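You operate a simulated robot arm through the tools that you are given. There is no shell and no other tool. Be economical: measure what you need, move in short steps, check, and stop when the job is done.

You run a simulated two-armed robot. Do the job below in one go: nothing can be reset, and whatever is moved stays where it is left.

JOB
Pick up the bulb from the left half of the wall bench with one hand, pass it to the other hand and put it on the shelf under the corner bench. Set down upright: bulb.

It is judged by the outcome, as a careful person would: the job done as asked, and still so three seconds after it is handed in. It fails if anything else is knocked over, pushed out of place, dropped, spilled or broken.

ROBOT AND FRAMES
Two 7-joint arms with two-finger grippers on one trunk, on a base that drives. Base frame: it is fixed to the floor where the robot stands at the start and does not move with it; the origin is under the middle of the robot, x ahead of it, y to its left, z up; the surface under the hand at the start is at about z = 800. Readings come in mm, degrees, newtons and seconds.
The left shoulder is at the start at [24, 217, 1105], the right one opposite. With the tool pointing down near the work surface each hand reaches from about 200 to 760 mm from the robot's upright axis, wherever it stands, measured 20 degrees to its own side. Places, roughly: shelf under the corner bench [600, -1900, 200]. Payload 2.2 kg a hand.
The TCP of each hand is the grasp point between the finger pads, 19 mm short of the fingertips. In the tool frame z runs along the fingers and y along their closing line. The gripper opens to 116 mm. The gripper's body begins 70 mm behind the TCP.
Orientation is told as [roll, pitch, yaw] about the base's x, y, z axes, in that order, counted from this pose: with the fingers straight down and closing along the base's y, the tool's x points along the base's -x, its y along +y and its z along -z.

CONTROLS
- The arms move only by the tool jog_arm. It takes "left_plan", "right_plan" or both (then of equal length, played together; a hand with none holds still); each is a list that holds one entry, the list of rows, each a list of 7 numbers: the shift along the base's x, y, z in m, then the turn, a rotation vector about the base's x, y, z in rad, then the gripper command, from -1 (shut) to 1 (fully open), values between in proportion. In form: [[[tx, ty, tz, wx, wy, wz, grip], ...]]. A call has 1 to 8 rows; each row shifts and turns the commanded pose from where the row before left it. Rows are played at 5 a second. More than 50 mm and 8.6 degrees between two rows, or a gripper value outside its range, and nothing of the call is played. A pose out of reach is approached as far as the arm can. The call stops where the force on the tool passes 40 N (or 10 N more than at its start, if that is more) or the arm is blocked; 0.2 s more then pass. Each finger halts on what it meets, pressing with about 43 N; the grip force reading is that of the motor and also rises with nothing between the fingers. The clock runs only during rows and for 0.2 s after the last one: add rows that do not move to give the fingers time. The reply holds the time, the measured pose of the TCP, the force on the tool along the base axes, the opening and the grip force, in the units named above and with some noise, with the torque about the TCP (base axes, N m) and any sound that the robot's microphone picked up, and new pictures: "pictures" is both (left out), scene, wrist or none (wrist: the cameras of the hands that moved).
- Cameras (640 x 400 px; columns grow to the right, rows downward): "scene" is now at [133, 17.5, 1289.4]; the picture's right is [0.17, -0.99, 0.00], its down [-0.43, -0.07, -0.90] and it looks along [0.89, 0.15, -0.44] (base axes); focal length 258 px, centre (320, 200). "left" rides on the left gripper at [69, 15, -96] in its tool frame; the picture's right is [-0.21, 0.98, 0.00], its down [-0.76, -0.17, -0.63] and it looks along [-0.62, -0.14, 0.77] (tool axes); focal length 251 px, centre (320, 200). "right" rides on the right gripper at [69, -15, -97] in its tool frame; the picture's right is [0.21, 0.98, 0.00], its down [-0.76, 0.17, -0.63] and it looks along [-0.62, 0.14, 0.77] (tool axes); focal length 251 px, centre (320, 200). There is no depth. A picture from a camera that has moved, and an enlarged one, comes with that camera's place and axes in the base frame and with its lens.
- slide_trunk(by): slides the trunk up (or, below 0, down) by that many mm; the arms and the scene camera ride with it, the base frame stays. It gives what a move gives, with no picture.
- roll_base(legs): drives the robot by 1 to 6 legs, each [ahead, left, turn to the left] in mm, mm and degrees, along the robot's own axes; the way and the turn of a leg run together, so that a leg with both is an arc; at most 1500 mm and 180 degrees a leg. The arms and the cameras ride along, it lands a little off, and it stops where it bumps. It gives what a move gives, and a new picture of the scene camera.
- pan_tilt(pan, tilt): turns the head with the scene camera to pan (to the left, within 80 degrees either way) and tilt (down, from -29 to 69), counted from straight ahead of the robot. It gives what a move gives, and a new picture of the scene camera.
- zoom(camera, box): a new picture of the part [left, top, right, bottom] of that camera's present view, enlarged. It takes no simulated time.
- hand_in(): hands the job in; it is judged then, once.

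Work in short steps. Places have to be worked out from the pictures, the camera data and where the tool is seen: move nearer, look again, correct. Check each grasp and each placing, and mend what went wrong. You have 120 turns and 260 pictures in all, those below and enlarged ones among them. Open the grippers and draw the arms clear of the work before you hand the job in, unless the task says otherwise; then end with one line.

The tools are called by a JSON object that holds its "op" and its "data". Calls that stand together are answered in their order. jog_arm: Moves the arms, as the interface text tells. Its arguments: {"type":"object","properties":{"left_plan":{"type":"array","items":{"type":"array","items":{"type":"array","items":{"type":"number"}}}},"right_plan":{"type":"array","items":{"type":"array","items":{"type":"array","items":{"type":"number"}}}},"pictures":{"type":"string","enum":["both","scene","wrist","none"]}},"required":[]} The other tools are called the same way: slide_trunk (by) slides the trunk up or down; roll_base (legs) drives the base; pan_tilt (pan, tilt) turns the head that bears the scene camera; zoom (camera, box) takes an enlarged picture of a part of a camera's view; hand_in () hands the job in.

At the start:

```text
t: 0.0
left_tcp_pos: [480.8, 258.6, 1097.1]
left_ee_rot: [0.0, 0.0, 0.0]
left_contact_force: [-0.2, -0.1, -0.7]
left_wrist_torque: [-0.02, 0.04, 0.03]
left_finger_gap: 116.0
left_grip_force: 0.0
right_tcp_pos: [467.6, -70.2, 1127.2]
right_ee_rot: [-0.1, 0.0, -0.1]
right_contact_force: [-0.2, -0.1, 0.2]
right_wrist_torque: [0.01, 0.03, -0.02]
right_finger_gap: 116.0
right_grip_force: 0.0
trunk travel left (down, up): [-250.0, 240.0]
robot x, y, heading: [-0.3, 3.3, 0.2]
head pan, tilt: [9.8, 25.7]
```

scene: 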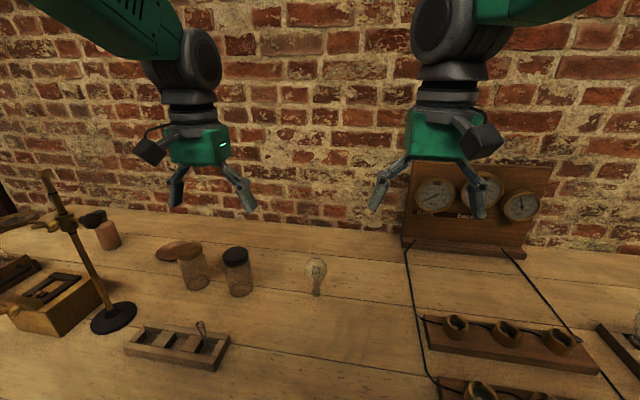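
right: 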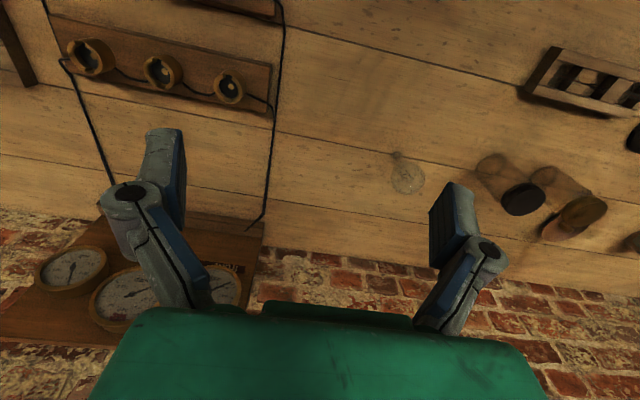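
left: 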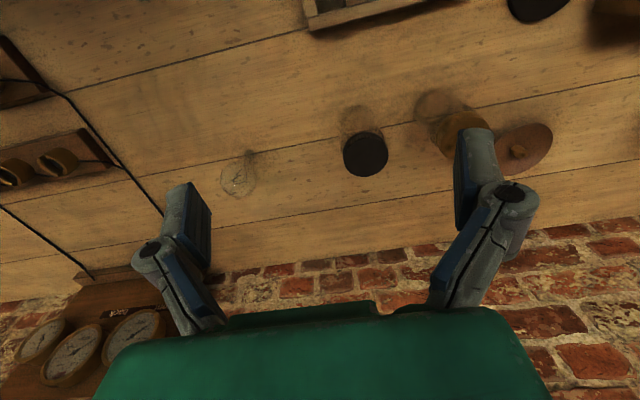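

I see a bulb near the middle of the bench, standing on its cap. I zoom in to measure it.

{"op": "zoom", "data": {"camera": "scene", "box": [266, 230, 366, 310]}}

{"op": "pan_tilt", "data": {"pan": -60, "tilt": 35}}

```text
5.00 times, centred on (316, 270) of scene
camera zoom: at [133.0, 17.5, 1289.4], right [0.17, -0.99, 0.0], down [-0.43, -0.07, -0.9], along [0.89, 0.15, -0.44], focal length 1292 px, centre (340, -150)
```

zoom: 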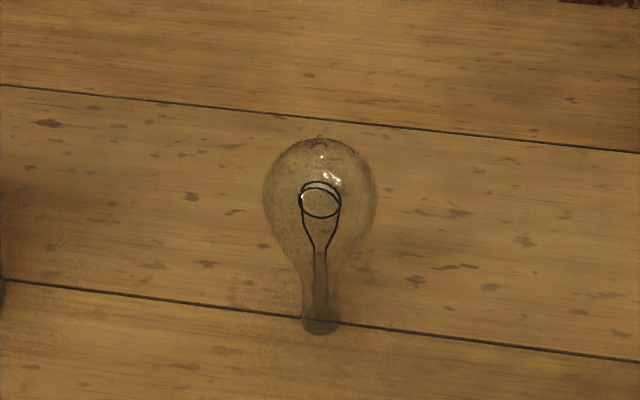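

```text
t: 1.4
left_tcp_pos: [479.9, 259.4, 1099.1]
left_ee_rot: [0.0, -0.1, 0.0]
left_contact_force: [0.0, -0.3, 0.4]
left_wrist_torque: [-0.01, 0.01, -0.01]
left_finger_gap: 115.6
left_grip_force: 0.0
right_tcp_pos: [465.2, -70.8, 1129.1]
right_ee_rot: [0.0, 0.0, -0.1]
right_contact_force: [0.8, 0.4, -0.2]
right_wrist_torque: [0.0, 0.02, 0.0]
right_finger_gap: 116.0
right_grip_force: 0.0
trunk travel left (down, up): [-250.0, 240.0]
robot x, y, heading: [2.1, 1.6, -0.1]
head pan, tilt: [-60.0, 35.0]
camera scene: at [86.4, -74.4, 1275.1], right [-0.87, -0.5, 0.0], down [-0.29, 0.5, -0.82], along [0.41, -0.71, -0.57], focal length 258 px, centre (320, 200)
```

scene: 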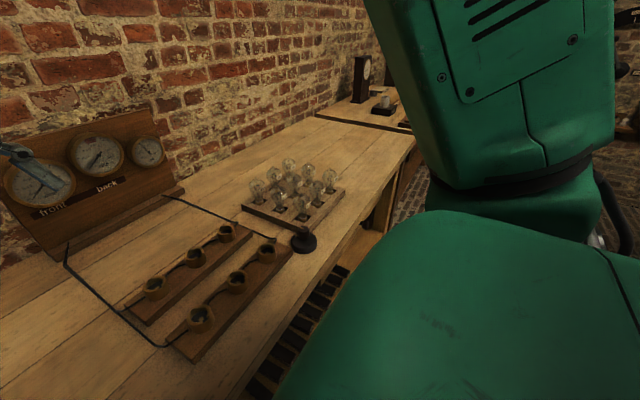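

The bulb stands at about (590, 105), 118 tall, with a globe 50 wide centred at z≈885. I bring the left hand above it and swing the right hand aside, then look again.

{"op": "jog_arm", "data": {"left_plan": [[[0.022, -0.031, -0.012, 0, 0, 0, 1], [0.022, -0.031, -0.012, 0, 0, 0, 1], [0.022, -0.031, -0.012, 0, 0, 0, 1], [0.022, -0.031, -0.012, 0, 0, 0, 1], [0.022, -0.031, -0.012, 0, 0, 0, 1], [0, 0, 0, 0, 0, 0, 1]]], "right_plan": [[[-0.01, -0.03, 0, 0, 0, 0, 1], [-0.01, -0.03, 0, 0, 0, 0, 1], [-0.01, -0.03, 0, 0, 0, 0, 1], [-0.01, -0.03, 0, 0, 0, 0, 1], [-0.01, -0.03, 0, 0, 0, 0, 1], [0, 0, 0, 0, 0, 0, 1]]], "pictures": "wrist"}}

{"op": "pan_tilt", "data": {"pan": 5, "tilt": 30}}

```text
t: 2.8
left_tcp_pos: [588.6, 100.3, 1042.1]
left_ee_rot: [0.1, -0.1, -0.1]
left_contact_force: [-0.6, 0.7, 0.1]
left_wrist_torque: [0.0, 0.0, -0.02]
left_finger_gap: 116.0
left_grip_force: 0.0
right_tcp_pos: [414.5, -222.9, 1128.3]
right_ee_rot: [0.0, 0.0, 0.0]
right_contact_force: [-0.4, -0.2, 0.5]
right_wrist_torque: [-0.01, -0.02, 0.03]
right_finger_gap: 115.9
right_grip_force: 0.0
trunk travel left (down, up): [-250.0, 240.0]
robot x, y, heading: [0.0, -0.5, 0.3]
head pan, tilt: [-60.0, 35.0]
camera right: at [345.6, -238.6, 1225.1], right [-0.21, 0.98, 0.0], down [0.76, 0.16, 0.63], along [0.62, 0.14, -0.77], focal length 251 px, centre (320, 200)
camera left: at [518.2, 115.4, 1136.9], right [0.22, 0.98, 0.0], down [0.76, -0.17, 0.63], along [0.62, -0.13, -0.77], focal length 251 px, centre (320, 200)
```

right: 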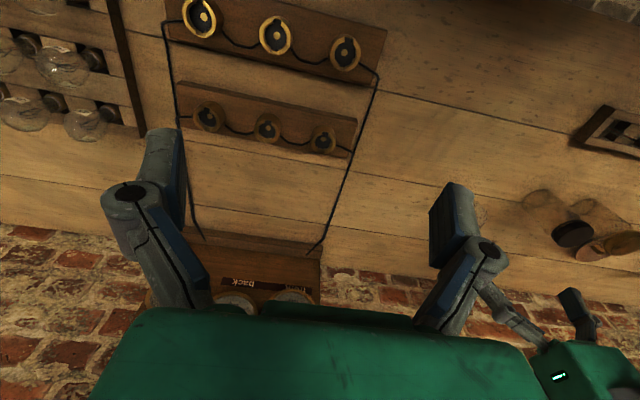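
left: 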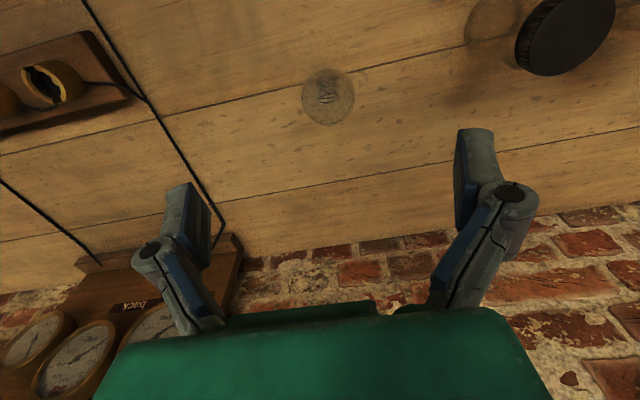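

```text
t: 4.2
left_tcp_pos: [588.4, 102.9, 1040.8]
left_ee_rot: [0.1, -0.1, 0.1]
left_contact_force: [-0.5, 1.0, -0.8]
left_wrist_torque: [0.0, 0.02, 0.06]
left_finger_gap: 116.0
left_grip_force: 0.1
right_tcp_pos: [416.2, -221.3, 1128.6]
right_ee_rot: [0.0, -0.1, 0.0]
right_contact_force: [-0.3, -0.4, -0.1]
right_wrist_torque: [0.01, 0.01, -0.01]
right_finger_gap: 116.0
right_grip_force: 0.0
trunk travel left (down, up): [-250.0, 240.0]
robot x, y, heading: [0.7, 0.4, 0.1]
head pan, tilt: [5.0, 30.0]
camera scene: at [132.9, 7.4, 1282.6], right [0.09, -1.0, 0.0], down [-0.5, -0.04, -0.86], along [0.86, 0.08, -0.5], focal length 258 px, centre (320, 200)
```

scene: 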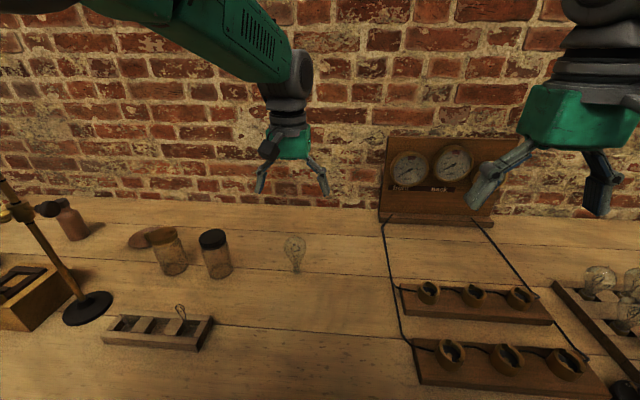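

Globe seen by the left camera at about (595, 107). I descend to just above it and look again.

{"op": "jog_arm", "data": {"left_plan": [[[0.003, 0.002, -0.03, 0, 0, 0, 1], [0.003, 0.002, -0.03, 0, 0, 0, 1], [0, 0, -0.025, 0, 0, 0, 1], [0, 0, 0, 0, 0, 0, 1]]], "pictures": "both"}}

{"op": "zoom", "data": {"camera": "scene", "box": [245, 190, 345, 290]}}

```text
t: 5.2
left_tcp_pos: [594.9, 104.3, 955.3]
left_ee_rot: [0.1, -0.2, 0.1]
left_contact_force: [0.0, -0.6, 1.2]
left_wrist_torque: [-0.01, -0.02, 0.01]
left_finger_gap: 116.0
left_grip_force: 0.0
right_tcp_pos: [415.2, -222.8, 1128.7]
right_ee_rot: [0.1, -0.1, -0.1]
right_contact_force: [0.0, -0.5, -1.2]
right_wrist_torque: [0.0, -0.02, 0.0]
right_finger_gap: 116.3
right_grip_force: 0.2
trunk travel left (down, up): [-250.0, 240.0]
robot x, y, heading: [0.4, -1.9, 0.1]
head pan, tilt: [5.0, 30.0]
camera scene: at [132.7, 7.5, 1282.6], right [0.09, -1.0, 0.0], down [-0.5, -0.04, -0.86], along [0.86, 0.08, -0.5], focal length 258 px, centre (320, 200)
camera left: at [524.4, 120.3, 1051.5], right [0.21, 0.98, 0.0], down [0.76, -0.17, 0.63], along [0.62, -0.13, -0.77], focal length 251 px, centre (320, 200)
```

scene: 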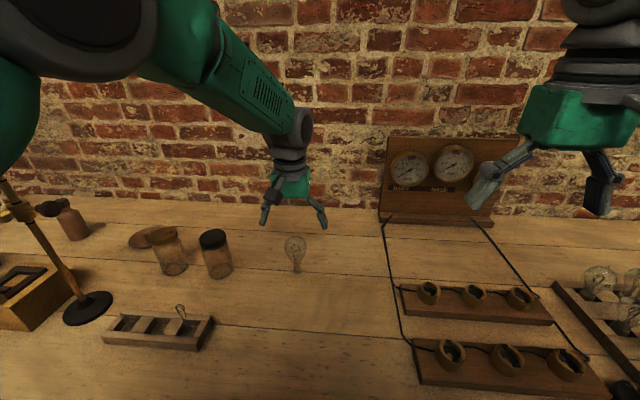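
left: 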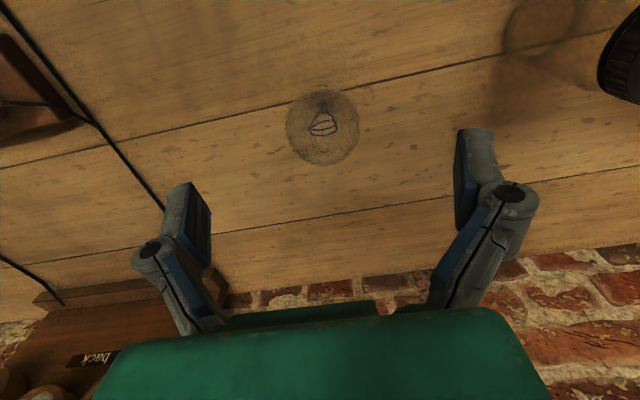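

```text
4.00 times, centred on (295, 240) of scene
camera zoom: at [132.7, 7.5, 1282.6], right [0.09, -1.0, 0.0], down [-0.5, -0.04, -0.86], along [0.86, 0.08, -0.5], focal length 1034 px, centre (420, 40)
```

zoom: 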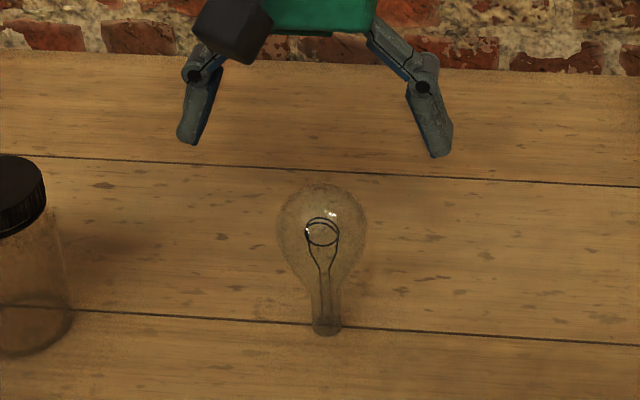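

Both views put the globe at about (595, 106), z≈884. I go down around it and close to about 60 mm, short of touching.

{"op": "jog_arm", "data": {"left_plan": [[[0, 0.001, -0.025, 0, 0, 0, 1], [0, 0, -0.025, 0, 0, 0, 1], [0, 0, -0.018, 0, 0, 0, 1], [0, 0, 0, 0, 0, 0, 0.5], [0, 0, 0, 0, 0, 0, 0.1], [0, 0, 0, 0, 0, 0, 0.1]]], "pictures": "wrist"}}

{"op": "zoom", "data": {"camera": "scene", "box": [245, 190, 345, 290]}}

```text
t: 6.6
left_tcp_pos: [593.6, 108.0, 888.3]
left_ee_rot: [0.1, -0.1, -0.1]
left_contact_force: [0.1, -1.1, 0.3]
left_wrist_torque: [-0.05, -0.03, -0.03]
left_finger_gap: 63.7
left_grip_force: 0.0
right_tcp_pos: [415.8, -222.1, 1127.6]
right_ee_rot: [0.0, -0.2, -0.1]
right_contact_force: [-0.1, -0.3, -0.6]
right_wrist_torque: [0.01, 0.0, 0.0]
right_finger_gap: 116.1
right_grip_force: 0.0
trunk travel left (down, up): [-250.0, 240.0]
robot x, y, heading: [1.9, 2.5, -0.1]
head pan, tilt: [5.0, 30.0]
camera left: at [524.8, 122.3, 983.5], right [0.21, 0.98, 0.0], down [0.76, -0.17, 0.63], along [0.62, -0.13, -0.77], focal length 251 px, centre (320, 200)
```

left: 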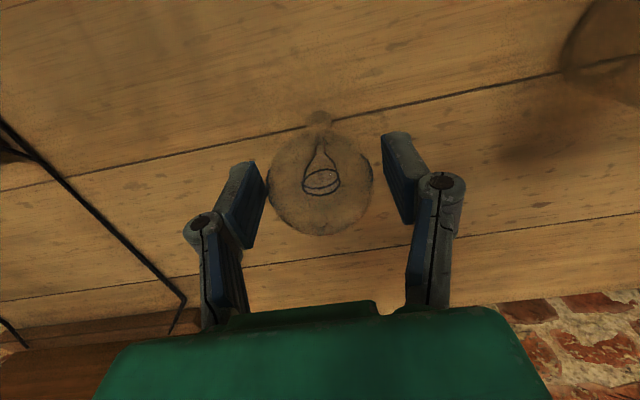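

```text
4.00 times, centred on (295, 240) of scene
camera zoom: at [133.1, 7.4, 1282.6], right [0.09, -1.0, 0.0], down [-0.5, -0.04, -0.86], along [0.86, 0.08, -0.5], focal length 1034 px, centre (420, 40)
```

zoom: 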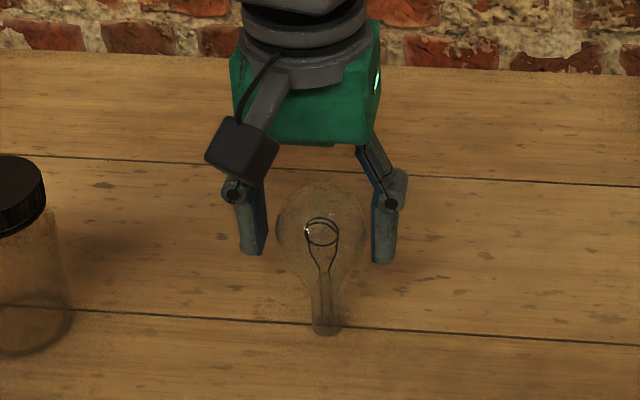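

The globe is centred between the fingers at pad height. I close on it, and watch the gap and force.

{"op": "jog_arm", "data": {"left_plan": [[[0, 0, 0, 0, 0, 0, -0.05], [0, 0, 0, 0, 0, 0, -0.15], [0, 0, 0, 0, 0, 0, -0.3], [0, 0, 0, 0, 0, 0, -0.3]]], "pictures": "wrist"}}

```text
t: 7.6
left_tcp_pos: [594.3, 106.2, 887.5]
left_ee_rot: [0.1, -0.2, 0.0]
left_contact_force: [-0.6, 0.1, 0.6]
left_wrist_torque: [0.01, 0.01, -0.02]
left_finger_gap: 51.7
left_grip_force: 29.3
right_tcp_pos: [415.5, -220.8, 1126.0]
right_ee_rot: [0.1, -0.1, 0.0]
right_contact_force: [0.1, 0.5, -0.1]
right_wrist_torque: [-0.01, 0.02, -0.02]
right_finger_gap: 116.1
right_grip_force: 0.2
trunk travel left (down, up): [-250.0, 240.0]
robot x, y, heading: [-2.7, -0.3, -0.2]
head pan, tilt: [5.0, 30.0]
camera left: at [524.7, 122.3, 983.6], right [0.21, 0.98, 0.0], down [0.76, -0.17, 0.63], along [0.62, -0.14, -0.77], focal length 251 px, centre (320, 200)
```

left: 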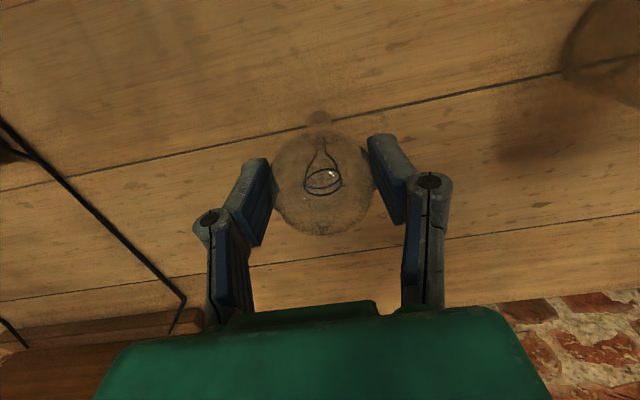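

Gripped at 51.7 mm with 29 N. I keep the grip command at −0.4 and lift 25 mm straight up, then on to clear the bench.

{"op": "jog_arm", "data": {"left_plan": [[[0, 0, 0.01, 0, 0, 0, -0.4], [0, 0, 0.02, 0, 0, 0, -0.4], [0, 0, 0.03, 0, 0, 0, -0.4], [-0.015, 0, 0.04, 0, 0, 0, -0.4], [-0.025, 0, 0.04, 0, 0, 0, -0.4], [-0.03, -0.01, 0.03, 0, 0, 0, -0.4], [-0.03, -0.01, 0.0, 0, 0, 0, -0.4], [0, 0, 0, 0, 0, 0, -0.4]]], "pictures": "both"}}

```text
t: 9.4
left_tcp_pos: [495.0, 87.7, 1057.2]
left_ee_rot: [0.2, 0.1, 0.0]
left_contact_force: [-0.3, -0.2, -0.9]
left_wrist_torque: [0.0, 0.03, -0.03]
left_finger_gap: 51.4
left_grip_force: 30.3
right_tcp_pos: [417.0, -222.7, 1126.8]
right_ee_rot: [0.1, -0.2, -0.1]
right_contact_force: [0.0, 0.2, -0.4]
right_wrist_torque: [-0.02, -0.02, -0.01]
right_finger_gap: 115.9
right_grip_force: 0.1
trunk travel left (down, up): [-250.0, 240.0]
robot x, y, heading: [0.1, 0.6, -0.4]
head pan, tilt: [5.0, 30.0]
camera scene: at [133.0, 7.0, 1282.5], right [0.09, -1.0, 0.0], down [-0.5, -0.04, -0.86], along [0.86, 0.08, -0.5], focal length 258 px, centre (320, 200)
camera left: at [426.2, 102.3, 1154.2], right [0.21, 0.98, 0.0], down [0.76, -0.17, 0.63], along [0.62, -0.13, -0.77], focal length 251 px, centre (320, 200)
```

scene: 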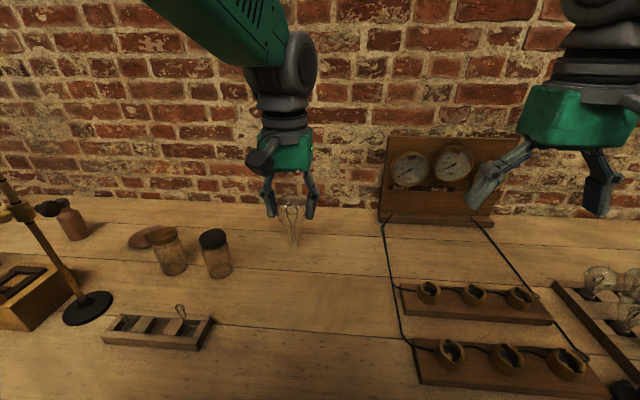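
left: 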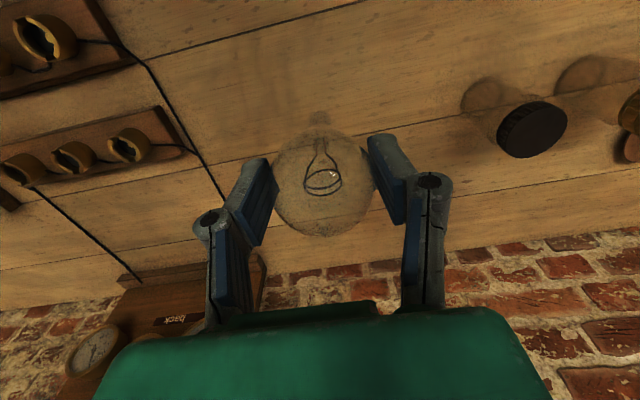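

The bulb is held and clear of the bench. Next I pitch the right hand 45° forward with 20° yaw, so it can take the neck beneath the left fingers, lowering it as it turns.

{"op": "jog_arm", "data": {"right_plan": [[[-0.01, 0, -0.015, 0, -0.1309, 0, 0.6], [-0.01, 0, -0.015, 0, -0.1309, 0, 0.2], [-0.01, 0, -0.015, 0, -0.1309, 0, 0], [-0.01, 0, -0.015, 0, -0.1309, 0, 0], [-0.01, 0, -0.015, 0, -0.1309, 0, 0], [-0.01, 0, -0.015, 0, -0.1309, 0, 0], [0, 0, -0.018, 0, 0, 0.14, 0], [0, 0, -0.018, 0, 0, 0.14, 0]]], "pictures": "scene"}}

```text
t: 11.2
left_tcp_pos: [497.1, 82.4, 1058.9]
left_ee_rot: [0.2, 0.0, -0.1]
left_contact_force: [-1.0, 0.2, -0.4]
left_wrist_torque: [-0.01, 0.08, 0.03]
left_finger_gap: 51.4
left_grip_force: 30.4
right_tcp_pos: [425.6, -204.8, 1032.3]
right_ee_rot: [0.5, -44.9, 15.9]
right_contact_force: [0.3, -0.8, -0.2]
right_wrist_torque: [0.02, -0.02, 0.02]
right_finger_gap: 58.2
right_grip_force: 0.0
right hand out of reach, approached as far as the arm can: row 5, 6, 7, 8
trunk travel left (down, up): [-250.0, 240.0]
robot x, y, heading: [-0.1, -1.2, 0.2]
head pan, tilt: [5.0, 30.0]
camera scene: at [133.0, 2.4, 1282.5], right [0.09, -1.0, 0.0], down [-0.5, -0.04, -0.86], along [0.86, 0.08, -0.5], focal length 258 px, centre (320, 200)
```

scene: 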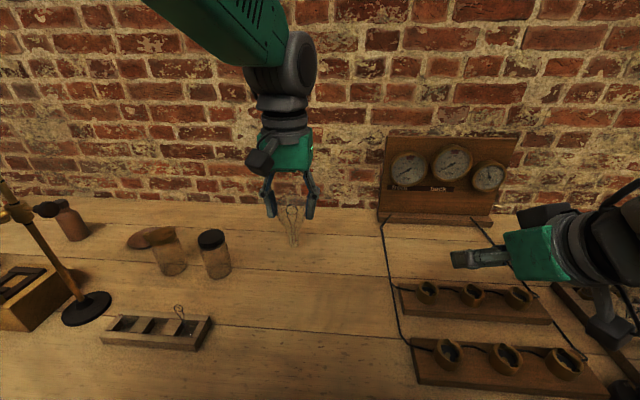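

That pose is too close in for the right arm. I move the bulb 90 mm outward and bring the right hand forward and toward it, staying short of the neck.

{"op": "jog_arm", "data": {"left_plan": [[[0.02, 0, 0, 0, 0, 0, -0.4], [0.02, 0, 0, 0, 0, 0, -0.4], [0.02, 0, 0, 0, 0, 0, -0.4], [0.02, 0, 0, 0, 0, 0, -0.4], [0.01, 0, 0, 0, 0, 0, -0.4], [0, 0, 0, 0, 0, 0, -0.4], [0, 0, 0, 0, 0, 0, -0.4]]], "right_plan": [[[0.04, 0, 0, 0, 0, 0.07, 0], [0.04, 0, 0, 0, 0, 0, 0], [0.035, 0.02, 0, 0, 0, 0, 0], [0.02, 0.04, 0, 0, 0, 0, 0], [0, 0.045, 0, 0, 0, 0, 0], [0, 0.045, 0, 0, 0, 0, 0], [0, 0, 0, 0, 0, 0, 0]]], "pictures": "both"}}

```text
t: 12.8
left_tcp_pos: [585.1, 86.9, 1055.9]
left_ee_rot: [0.0, -0.1, 0.0]
left_contact_force: [-0.3, -0.4, -0.3]
left_wrist_torque: [0.01, 0.05, 0.0]
left_finger_gap: 51.6
left_grip_force: 30.0
right_tcp_pos: [559.9, -49.5, 1036.1]
right_ee_rot: [0.1, -45.1, 20.1]
right_contact_force: [0.2, 0.2, -0.6]
right_wrist_torque: [0.02, -0.01, -0.02]
right_finger_gap: 58.3
right_grip_force: 0.1
trunk travel left (down, up): [-250.0, 240.0]
robot x, y, heading: [4.7, 1.4, -0.0]
head pan, tilt: [5.0, 30.0]
camera scene: at [133.6, 7.8, 1282.5], right [0.09, -1.0, 0.0], down [-0.5, -0.04, -0.86], along [0.86, 0.08, -0.5], focal length 258 px, centre (320, 200)
camera right: at [455.7, -103.9, 1056.3], right [-0.48, 0.87, -0.15], down [0.02, 0.18, 0.98], along [0.88, 0.47, -0.11], focal length 251 px, centre (320, 200)
camera left: at [515.4, 102.1, 1151.9], right [0.21, 0.98, 0.0], down [0.76, -0.17, 0.63], along [0.62, -0.14, -0.77], focal length 251 px, centre (320, 200)
```

scene: 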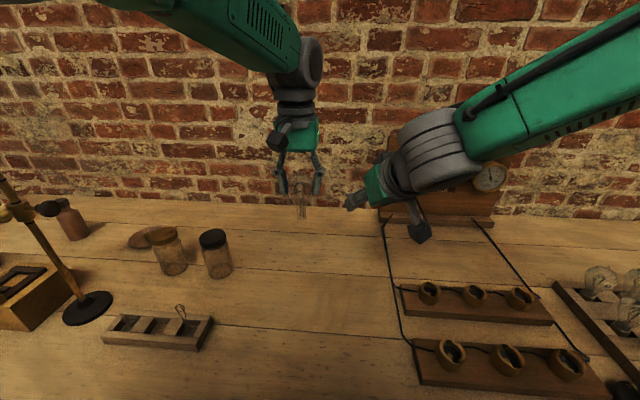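
right: 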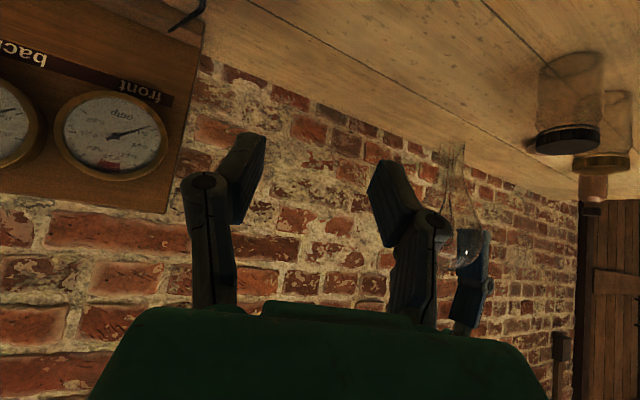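
left: 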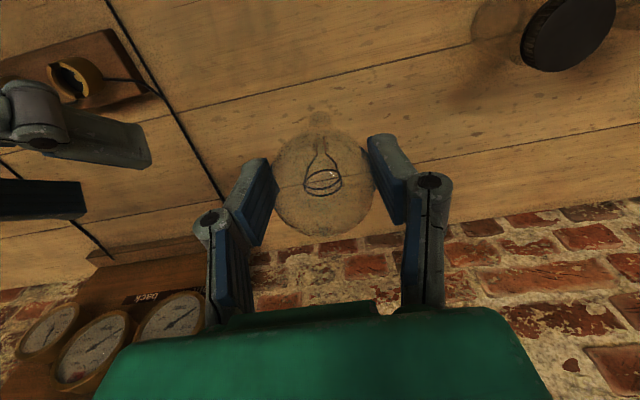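

Right hand is at (560, −50, 1036); the neck target is (585, 87, 998). I go to a pregrasp about 90 mm back from the neck along the hand's heading.

{"op": "jog_arm", "data": {"right_plan": [[[-0.03, 0.01, -0.012, 0, 0, 0, 0], [-0.03, 0.02, -0.013, 0, 0, 0, 0], [-0.005, 0.03, -0.013, 0, 0, 0, 0], [0, 0.045, 0, 0, 0, 0, 0], [0, 0, 0, 0, 0, 0, 0]]], "pictures": "both"}}

{"op": "zoom", "data": {"camera": "scene", "box": [240, 110, 400, 250]}}

```text
t: 14.0
left_tcp_pos: [584.6, 89.0, 1055.3]
left_ee_rot: [0.0, 0.0, 0.0]
left_contact_force: [0.7, -0.2, 0.1]
left_wrist_torque: [0.0, -0.01, -0.02]
left_finger_gap: 51.3
left_grip_force: 29.4
right_tcp_pos: [493.6, 55.3, 996.9]
right_ee_rot: [0.0, -45.1, 20.1]
right_contact_force: [0.2, -0.3, -0.1]
right_wrist_torque: [-0.01, 0.01, 0.01]
right_finger_gap: 57.7
right_grip_force: 0.0
trunk travel left (down, up): [-250.0, 240.0]
robot x, y, heading: [-1.5, -0.7, 0.0]
head pan, tilt: [5.0, 30.0]
camera scene: at [133.5, 9.6, 1282.5], right [0.09, -1.0, 0.0], down [-0.5, -0.04, -0.86], along [0.86, 0.08, -0.5], focal length 258 px, centre (320, 200)
camera right: at [388.9, 0.2, 1018.0], right [-0.48, 0.87, -0.15], down [0.02, 0.19, 0.98], along [0.88, 0.47, -0.11], focal length 251 px, centre (320, 200)
```

scene: 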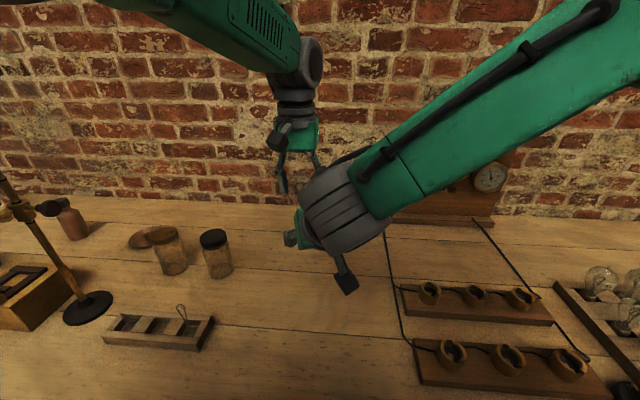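
right: 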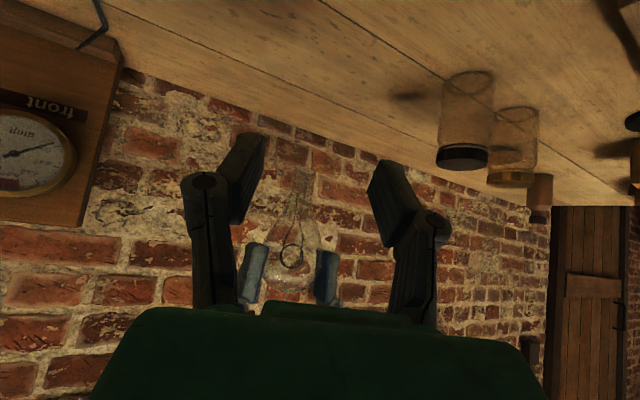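

```text
2.86 times, centred on (320, 180) of scene
camera zoom: at [133.5, 9.6, 1282.5], right [0.09, -1.0, 0.0], down [-0.5, -0.04, -0.86], along [0.86, 0.08, -0.5], focal length 739 px, centre (320, 257)
```

zoom: 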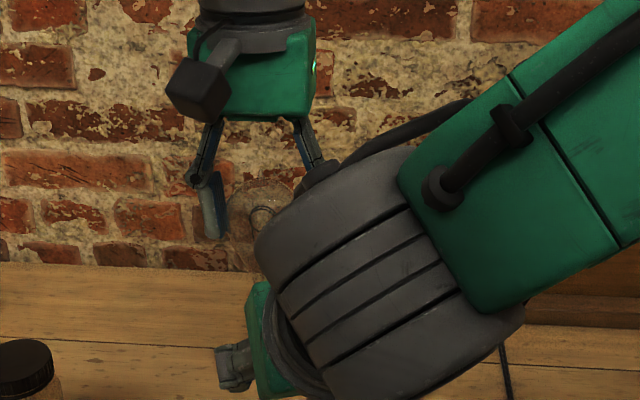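

Geometry agrees (the right camera puts the cap bottom at z≈969). To leave room for the left wrist camera, I pitch the right hand 7° flatter and narrow its opening. Then I go half the way in and look.

{"op": "jog_arm", "data": {"right_plan": [[[0, 0, 0, 0.0418, -0.1148, 0, -0.3], [0.02, 0.007, 0.0, 0, 0, 0, -0.3], [0.02, 0.007, 0, 0, 0, 0, -0.3], [0, 0, 0, 0, 0, 0, -0.3]]], "pictures": "both"}}

{"op": "zoom", "data": {"camera": "right", "box": [220, 90, 420, 320]}}

```text
t: 15.0
left_tcp_pos: [584.6, 88.7, 1056.1]
left_ee_rot: [-0.1, -0.1, 0.0]
left_contact_force: [-0.4, -0.1, -0.3]
left_wrist_torque: [0.01, 0.01, 0.01]
left_finger_gap: 51.6
left_grip_force: 30.6
right_tcp_pos: [533.9, 70.2, 997.8]
right_ee_rot: [-0.2, -52.1, 20.1]
right_contact_force: [0.6, -0.2, 0.5]
right_wrist_torque: [0.01, 0.02, 0.02]
right_finger_gap: 40.7
right_grip_force: 0.0
trunk travel left (down, up): [-250.0, 240.0]
robot x, y, heading: [1.4, 1.8, 0.0]
head pan, tilt: [5.0, 30.0]
camera scene: at [133.2, 9.3, 1282.6], right [0.09, -1.0, 0.0], down [-0.5, -0.04, -0.86], along [0.86, 0.08, -0.5], focal length 258 px, centre (320, 200)
camera right: at [427.6, 14.5, 1003.5], right [-0.46, 0.87, -0.17], down [-0.09, 0.14, 0.99], along [0.88, 0.47, 0.01], focal length 251 px, centre (320, 200)
```

scene: 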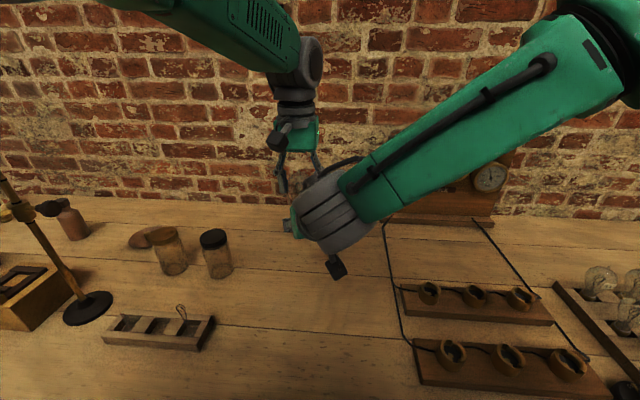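
right: 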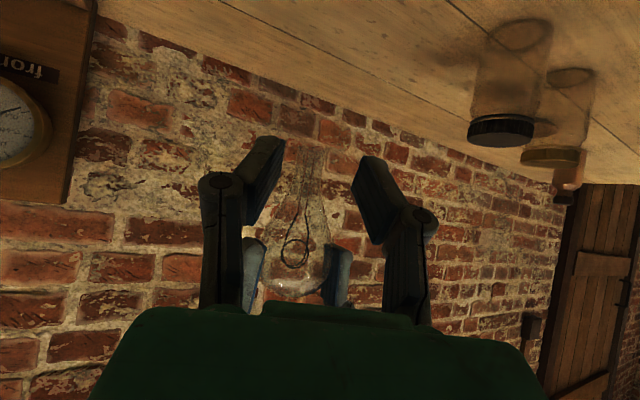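

```text
1.74 times, centred on (320, 205) of right
camera zoom: at [427.6, 14.5, 1003.5], right [-0.46, 0.87, -0.17], down [-0.09, 0.14, 0.99], along [0.88, 0.47, 0.01], focal length 437 px, centre (320, 191)
```

zoom: 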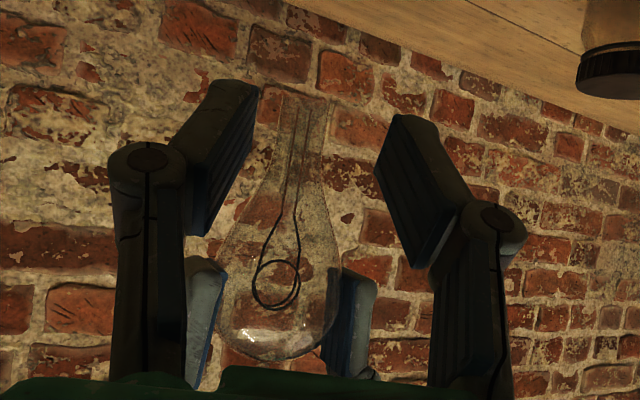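

The neck sits between the right fingers' planes, with its axis near (585, 86). I move the remaining 53 mm forward and look before closing.

{"op": "jog_arm", "data": {"right_plan": [[[0.017, 0.005, 0, 0, 0, 0, -0.3], [0.017, 0.005, 0, 0, 0, 0, -0.3], [0.017, 0.006, 0.001, 0, 0, 0, -0.3], [0, 0, 0, 0, 0, 0, -0.3]]], "pictures": "wrist"}}

{"op": "zoom", "data": {"camera": "left", "box": [170, 70, 470, 300]}}

{"op": "zoom", "data": {"camera": "scene", "box": [240, 110, 400, 250]}}

```text
t: 16.0
left_tcp_pos: [584.5, 89.1, 1055.8]
left_ee_rot: [0.0, -0.1, 0.0]
left_contact_force: [0.1, 0.0, 0.0]
left_wrist_torque: [-0.01, -0.01, -0.01]
left_finger_gap: 51.5
left_grip_force: 30.6
right_tcp_pos: [585.4, 85.5, 997.3]
right_ee_rot: [0.1, -52.1, 20.0]
right_contact_force: [-0.2, 0.1, 0.1]
right_wrist_torque: [-0.01, -0.02, -0.01]
right_finger_gap: 40.3
right_grip_force: 0.0
trunk travel left (down, up): [-250.0, 240.0]
robot x, y, heading: [-3.4, 1.4, 0.0]
head pan, tilt: [5.0, 30.0]
camera right: at [478.5, 29.5, 1003.0], right [-0.46, 0.87, -0.17], down [-0.09, 0.14, 0.99], along [0.88, 0.47, 0.01], focal length 251 px, centre (320, 200)
```

right: 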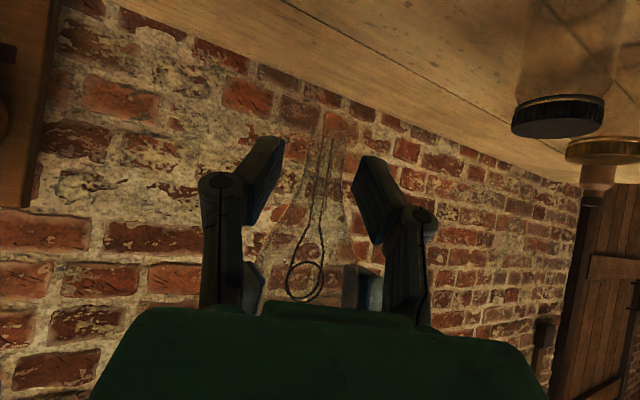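

```text
1.74 times, centred on (320, 185) of left
camera zoom: at [515.1, 103.4, 1152.1], right [0.21, 0.98, 0.0], down [0.76, -0.17, 0.63], along [0.62, -0.14, -0.77], focal length 437 px, centre (320, 226)
```

zoom: 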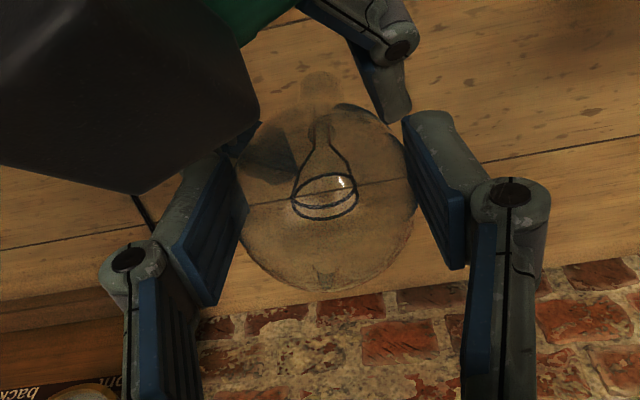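

```text
2.86 times, centred on (320, 180) of scene
camera zoom: at [133.5, 9.2, 1282.5], right [0.09, -1.0, 0.0], down [-0.5, -0.04, -0.86], along [0.86, 0.08, -0.5], focal length 739 px, centre (320, 257)
```

zoom: 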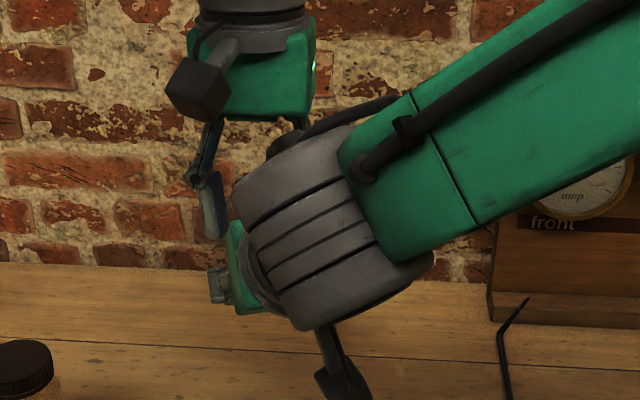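

No contact, and the neck is about 2 mm toward the left-side finger, so I nudge the right hand 2 mm and close on the neck.

{"op": "jog_arm", "data": {"right_plan": [[[0, 0.002, 0, 0, 0, 0, -0.45], [0, 0, 0, 0, 0, 0, -0.6], [0, 0, 0, 0, 0, 0, -0.7], [0, 0, 0, 0, 0, 0, -0.9], [0, 0, 0, 0, 0, 0, -0.9]]], "pictures": "wrist"}}

{"op": "zoom", "data": {"camera": "left", "box": [170, 70, 470, 300]}}

```text
t: 17.2
left_tcp_pos: [586.0, 88.2, 1056.5]
left_ee_rot: [0.0, -0.1, -0.1]
left_contact_force: [-4.6, 3.4, 2.8]
left_wrist_torque: [0.38, 0.31, 0.09]
left_finger_gap: 51.3
left_grip_force: 29.7
right_tcp_pos: [584.8, 87.9, 996.2]
right_ee_rot: [-0.1, -52.2, 20.0]
right_contact_force: [5.6, -2.6, -2.8]
right_wrist_torque: [-0.19, -0.07, -0.08]
right_finger_gap: 19.6
right_grip_force: 30.3
trunk travel left (down, up): [-250.0, 240.0]
robot x, y, heading: [1.4, 1.5, 0.2]
head pan, tilt: [5.0, 30.0]
camera right: at [478.8, 31.3, 1002.6], right [-0.46, 0.87, -0.17], down [-0.09, 0.14, 0.99], along [0.88, 0.47, 0.01], focal length 251 px, centre (320, 200)
```

right: 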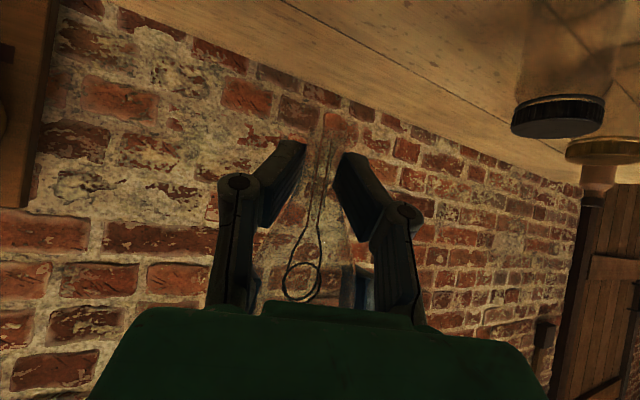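

```text
1.74 times, centred on (320, 185) of left
camera zoom: at [515.3, 103.4, 1152.0], right [0.21, 0.98, 0.0], down [0.76, -0.17, 0.63], along [0.62, -0.14, -0.77], focal length 437 px, centre (320, 226)
```

zoom: 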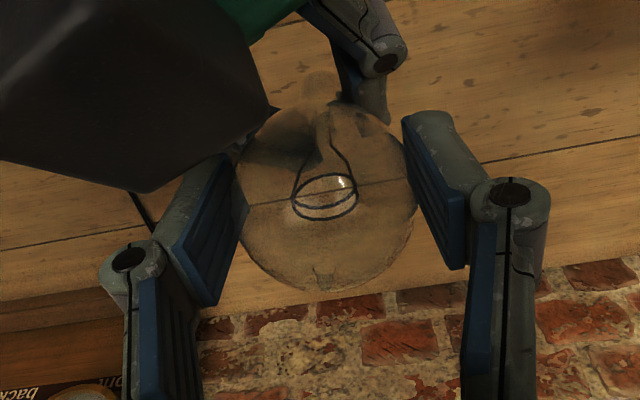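

Right hand holds the neck (19.6 mm, 30 N) with small internal forces. I release with the left, raise it straight up and draw it aside.

{"op": "jog_arm", "data": {"left_plan": [[[0, 0, 0, 0, 0, 0, 0.0], [0, 0, 0, 0, 0, 0, 0.3], [0, 0, 0.03, 0, 0, 0, 0.3], [0, 0, 0.04, 0, 0, 0, 0.3], [0, 0, 0.045, 0, 0, 0, 0.3], [0, 0.03, 0.03, 0, 0, 0, 0.3], [0, 0.045, 0, 0, 0, 0, 0.3], [0, 0.045, 0, 0, 0, 0, 0.3]]], "right_plan": [[[0, 0, 0, 0, 0, 0, -0.9], [0, 0, 0, 0, 0, 0, -0.9], [0, 0, 0, 0, 0, 0, -0.9], [0, 0, 0, 0, 0, 0, -0.9], [0, 0, 0, 0, 0, 0, -0.9], [0, 0, 0, 0, 0, 0, -0.9], [0, 0, 0, 0, 0, 0, -0.9], [0, 0, 0, 0, 0, 0, -0.9]]], "pictures": "both"}}

{"op": "zoom", "data": {"camera": "left", "box": [0, 0, 320, 200]}}

{"op": "zoom", "data": {"camera": "right", "box": [220, 90, 420, 320]}}

```text
t: 19.0
left_tcp_pos: [584.3, 211.7, 1199.7]
left_ee_rot: [-0.3, -0.1, 0.0]
left_contact_force: [0.2, 0.2, 0.4]
left_wrist_torque: [-0.06, 0.0, 0.0]
left_finger_gap: 75.7
left_grip_force: 0.1
right_tcp_pos: [584.3, 90.3, 997.1]
right_ee_rot: [-0.3, -52.2, 20.2]
right_contact_force: [-0.6, 0.3, 0.0]
right_wrist_torque: [0.0, -0.05, -0.01]
right_finger_gap: 19.4
right_grip_force: 29.7
trunk travel left (down, up): [-250.0, 240.0]
robot x, y, heading: [-1.6, 1.9, -0.0]
head pan, tilt: [5.0, 30.0]
camera scene: at [133.4, 13.7, 1282.5], right [0.09, -1.0, 0.0], down [-0.5, -0.05, -0.86], along [0.86, 0.07, -0.5], focal length 258 px, centre (320, 200)
camera right: at [478.3, 34.9, 1002.6], right [-0.46, 0.87, -0.17], down [-0.09, 0.15, 0.98], along [0.88, 0.47, 0.01], focal length 251 px, centre (320, 200)
camera left: at [514.5, 226.3, 1294.8], right [0.22, 0.98, 0.0], down [0.76, -0.16, 0.63], along [0.62, -0.14, -0.77], focal length 251 px, centre (320, 200)
```

scene: 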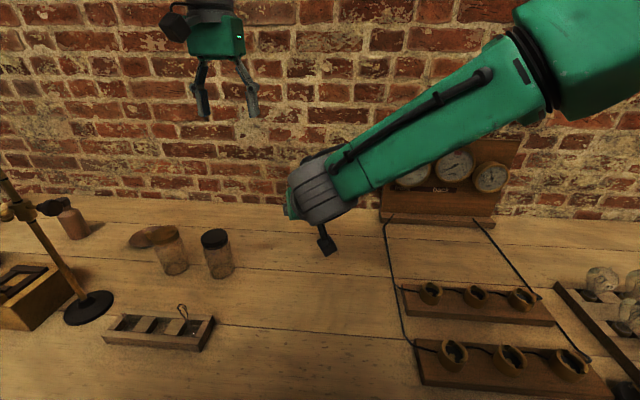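
right: 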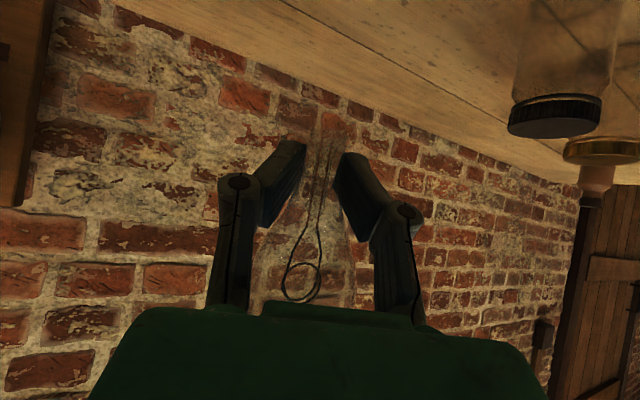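
left: 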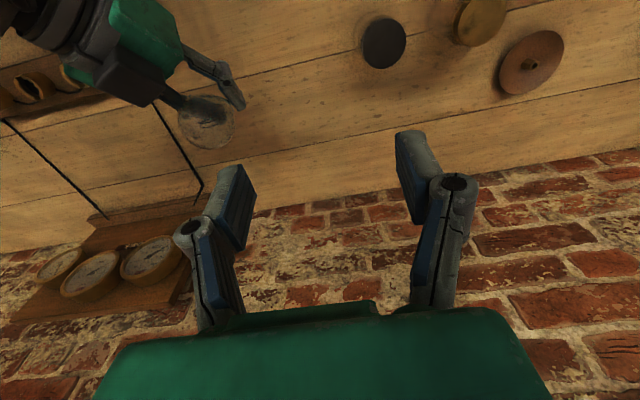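

```text
2.00 times, centred on (160, 100) of left
camera zoom: at [514.5, 226.3, 1294.8], right [0.22, 0.98, 0.0], down [0.76, -0.16, 0.63], along [0.62, -0.14, -0.77], focal length 503 px, centre (640, 400)
```

zoom: 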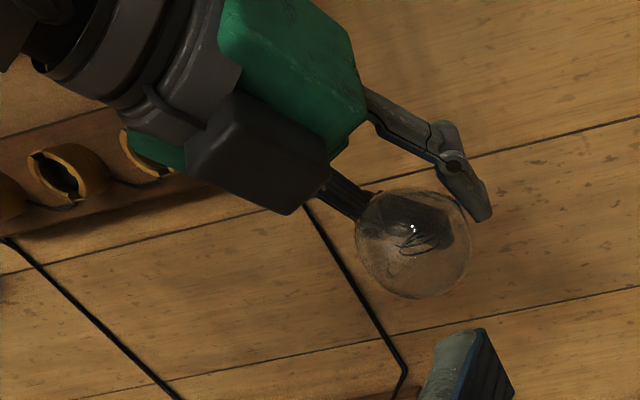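

```text
1.74 times, centred on (320, 205) of right
camera zoom: at [478.3, 34.9, 1002.6], right [-0.46, 0.87, -0.17], down [-0.09, 0.15, 0.98], along [0.88, 0.47, 0.01], focal length 437 px, centre (320, 191)
```

zoom: 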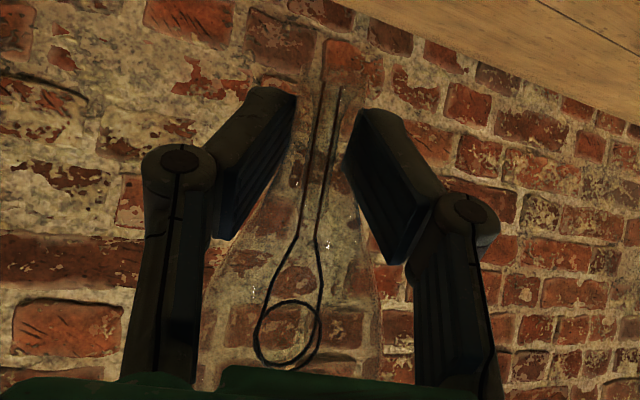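

Handover done; the globe stays within 3 mm of being above the grip, so the bulb is upright. I lift it a little, pull the arms in, back away, and look right toward the corner bench.

{"op": "jog_arm", "data": {"left_plan": [[[-0.03, 0.03, 0, 0, 0, 0, 0], [-0.03, 0.03, 0, 0, 0, 0, 0], [-0.03, 0.03, 0, 0, 0, 0, 0], [-0.03, 0.02, 0, 0, 0, 0, 0], [-0.03, 0, 0, 0, 0, 0, 0], [-0.03, 0, 0, 0, 0, 0, 0]]], "right_plan": [[[0, -0.02, 0.02, 0, 0, 0, -0.9], [-0.01, -0.03, 0.02, 0, 0, 0, -0.9], [-0.02, -0.03, 0.02, 0, 0, 0, -0.9], [-0.02, -0.03, 0.01, 0, 0, 0, -0.9], [-0.02, -0.03, 0, 0, 0, 0, -0.9], [0, -0.03, 0, 0, 0, 0, -0.9]]], "pictures": "none"}}

{"op": "roll_base", "data": {"legs": [[-350, 0, 0]]}}

{"op": "pan_tilt", "data": {"pan": -75, "tilt": 30}}

```text
t: 20.4
left_tcp_pos: [404.7, 322.3, 1199.7]
left_ee_rot: [-0.1, -0.2, 0.0]
left_contact_force: [0.4, 1.4, 0.3]
left_wrist_torque: [-0.06, -0.02, 0.01]
left_finger_gap: 57.8
left_grip_force: 0.0
right_tcp_pos: [513.3, -78.8, 1067.0]
right_ee_rot: [-0.3, -52.1, 20.4]
right_contact_force: [0.4, 0.7, -0.4]
right_wrist_torque: [0.01, -0.02, -0.02]
right_finger_gap: 19.3
right_grip_force: 29.5
trunk travel left (down, up): [-250.0, 240.0]
robot x, y, heading: [2.3, 0.7, -0.3]
head pan, tilt: [5.0, 30.0]
```

```text
t: 22.6
left_tcp_pos: [59.1, 317.1, 1200.5]
left_ee_rot: [0.0, -0.1, 0.1]
left_contact_force: [-0.4, -0.4, -0.5]
left_wrist_torque: [0.02, -0.04, -0.02]
left_finger_gap: 57.9
left_grip_force: 0.1
right_tcp_pos: [169.4, -82.2, 1065.9]
right_ee_rot: [0.0, -52.1, 20.0]
right_contact_force: [0.3, 0.1, -0.3]
right_wrist_torque: [0.0, 0.02, 0.04]
right_finger_gap: 19.2
right_grip_force: 30.1
trunk travel left (down, up): [-250.0, 240.0]
robot x, y, heading: [-345.0, -0.3, 0.2]
head pan, tilt: [5.0, 30.0]
camera scene: at [-213.5, 7.3, 1282.7], right [0.09, -1.0, 0.0], down [-0.5, -0.04, -0.86], along [0.86, 0.08, -0.5], focal length 258 px, centre (320, 200)
```

scene: 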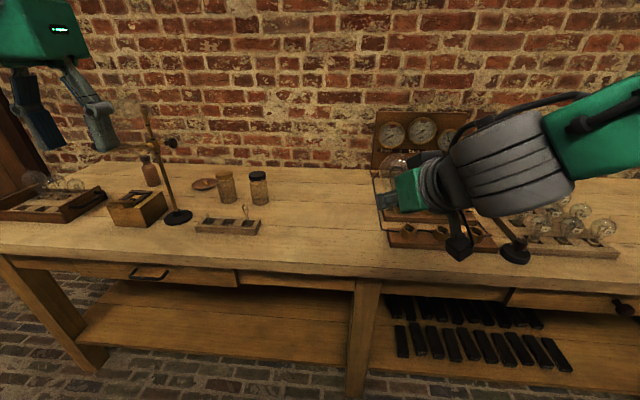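

```text
t: 24.1
left_tcp_pos: [56.8, 318.6, 1200.9]
left_ee_rot: [0.1, -0.2, 0.1]
left_contact_force: [0.1, 0.1, -0.4]
left_wrist_torque: [-0.01, -0.03, 0.05]
left_finger_gap: 58.1
left_grip_force: 0.0
right_tcp_pos: [166.6, -81.6, 1067.4]
right_ee_rot: [0.0, -52.1, 20.2]
right_contact_force: [0.6, 0.4, -0.5]
right_wrist_torque: [-0.01, 0.04, 0.02]
right_finger_gap: 19.4
right_grip_force: 29.6
trunk travel left (down, up): [-250.0, 240.0]
robot x, y, heading: [-346.8, 2.0, -0.1]
head pan, tilt: [-75.0, 30.0]
camera scene: at [-280.0, -86.0, 1283.0], right [-0.97, -0.26, 0.0], down [-0.13, 0.48, -0.87], along [0.22, -0.84, -0.5], focal length 258 px, centre (320, 200)
```

scene: 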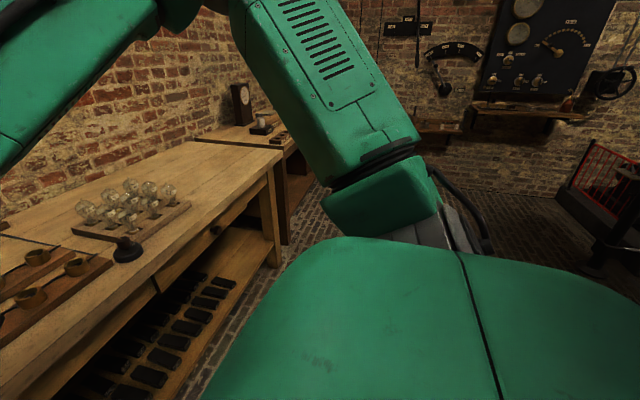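

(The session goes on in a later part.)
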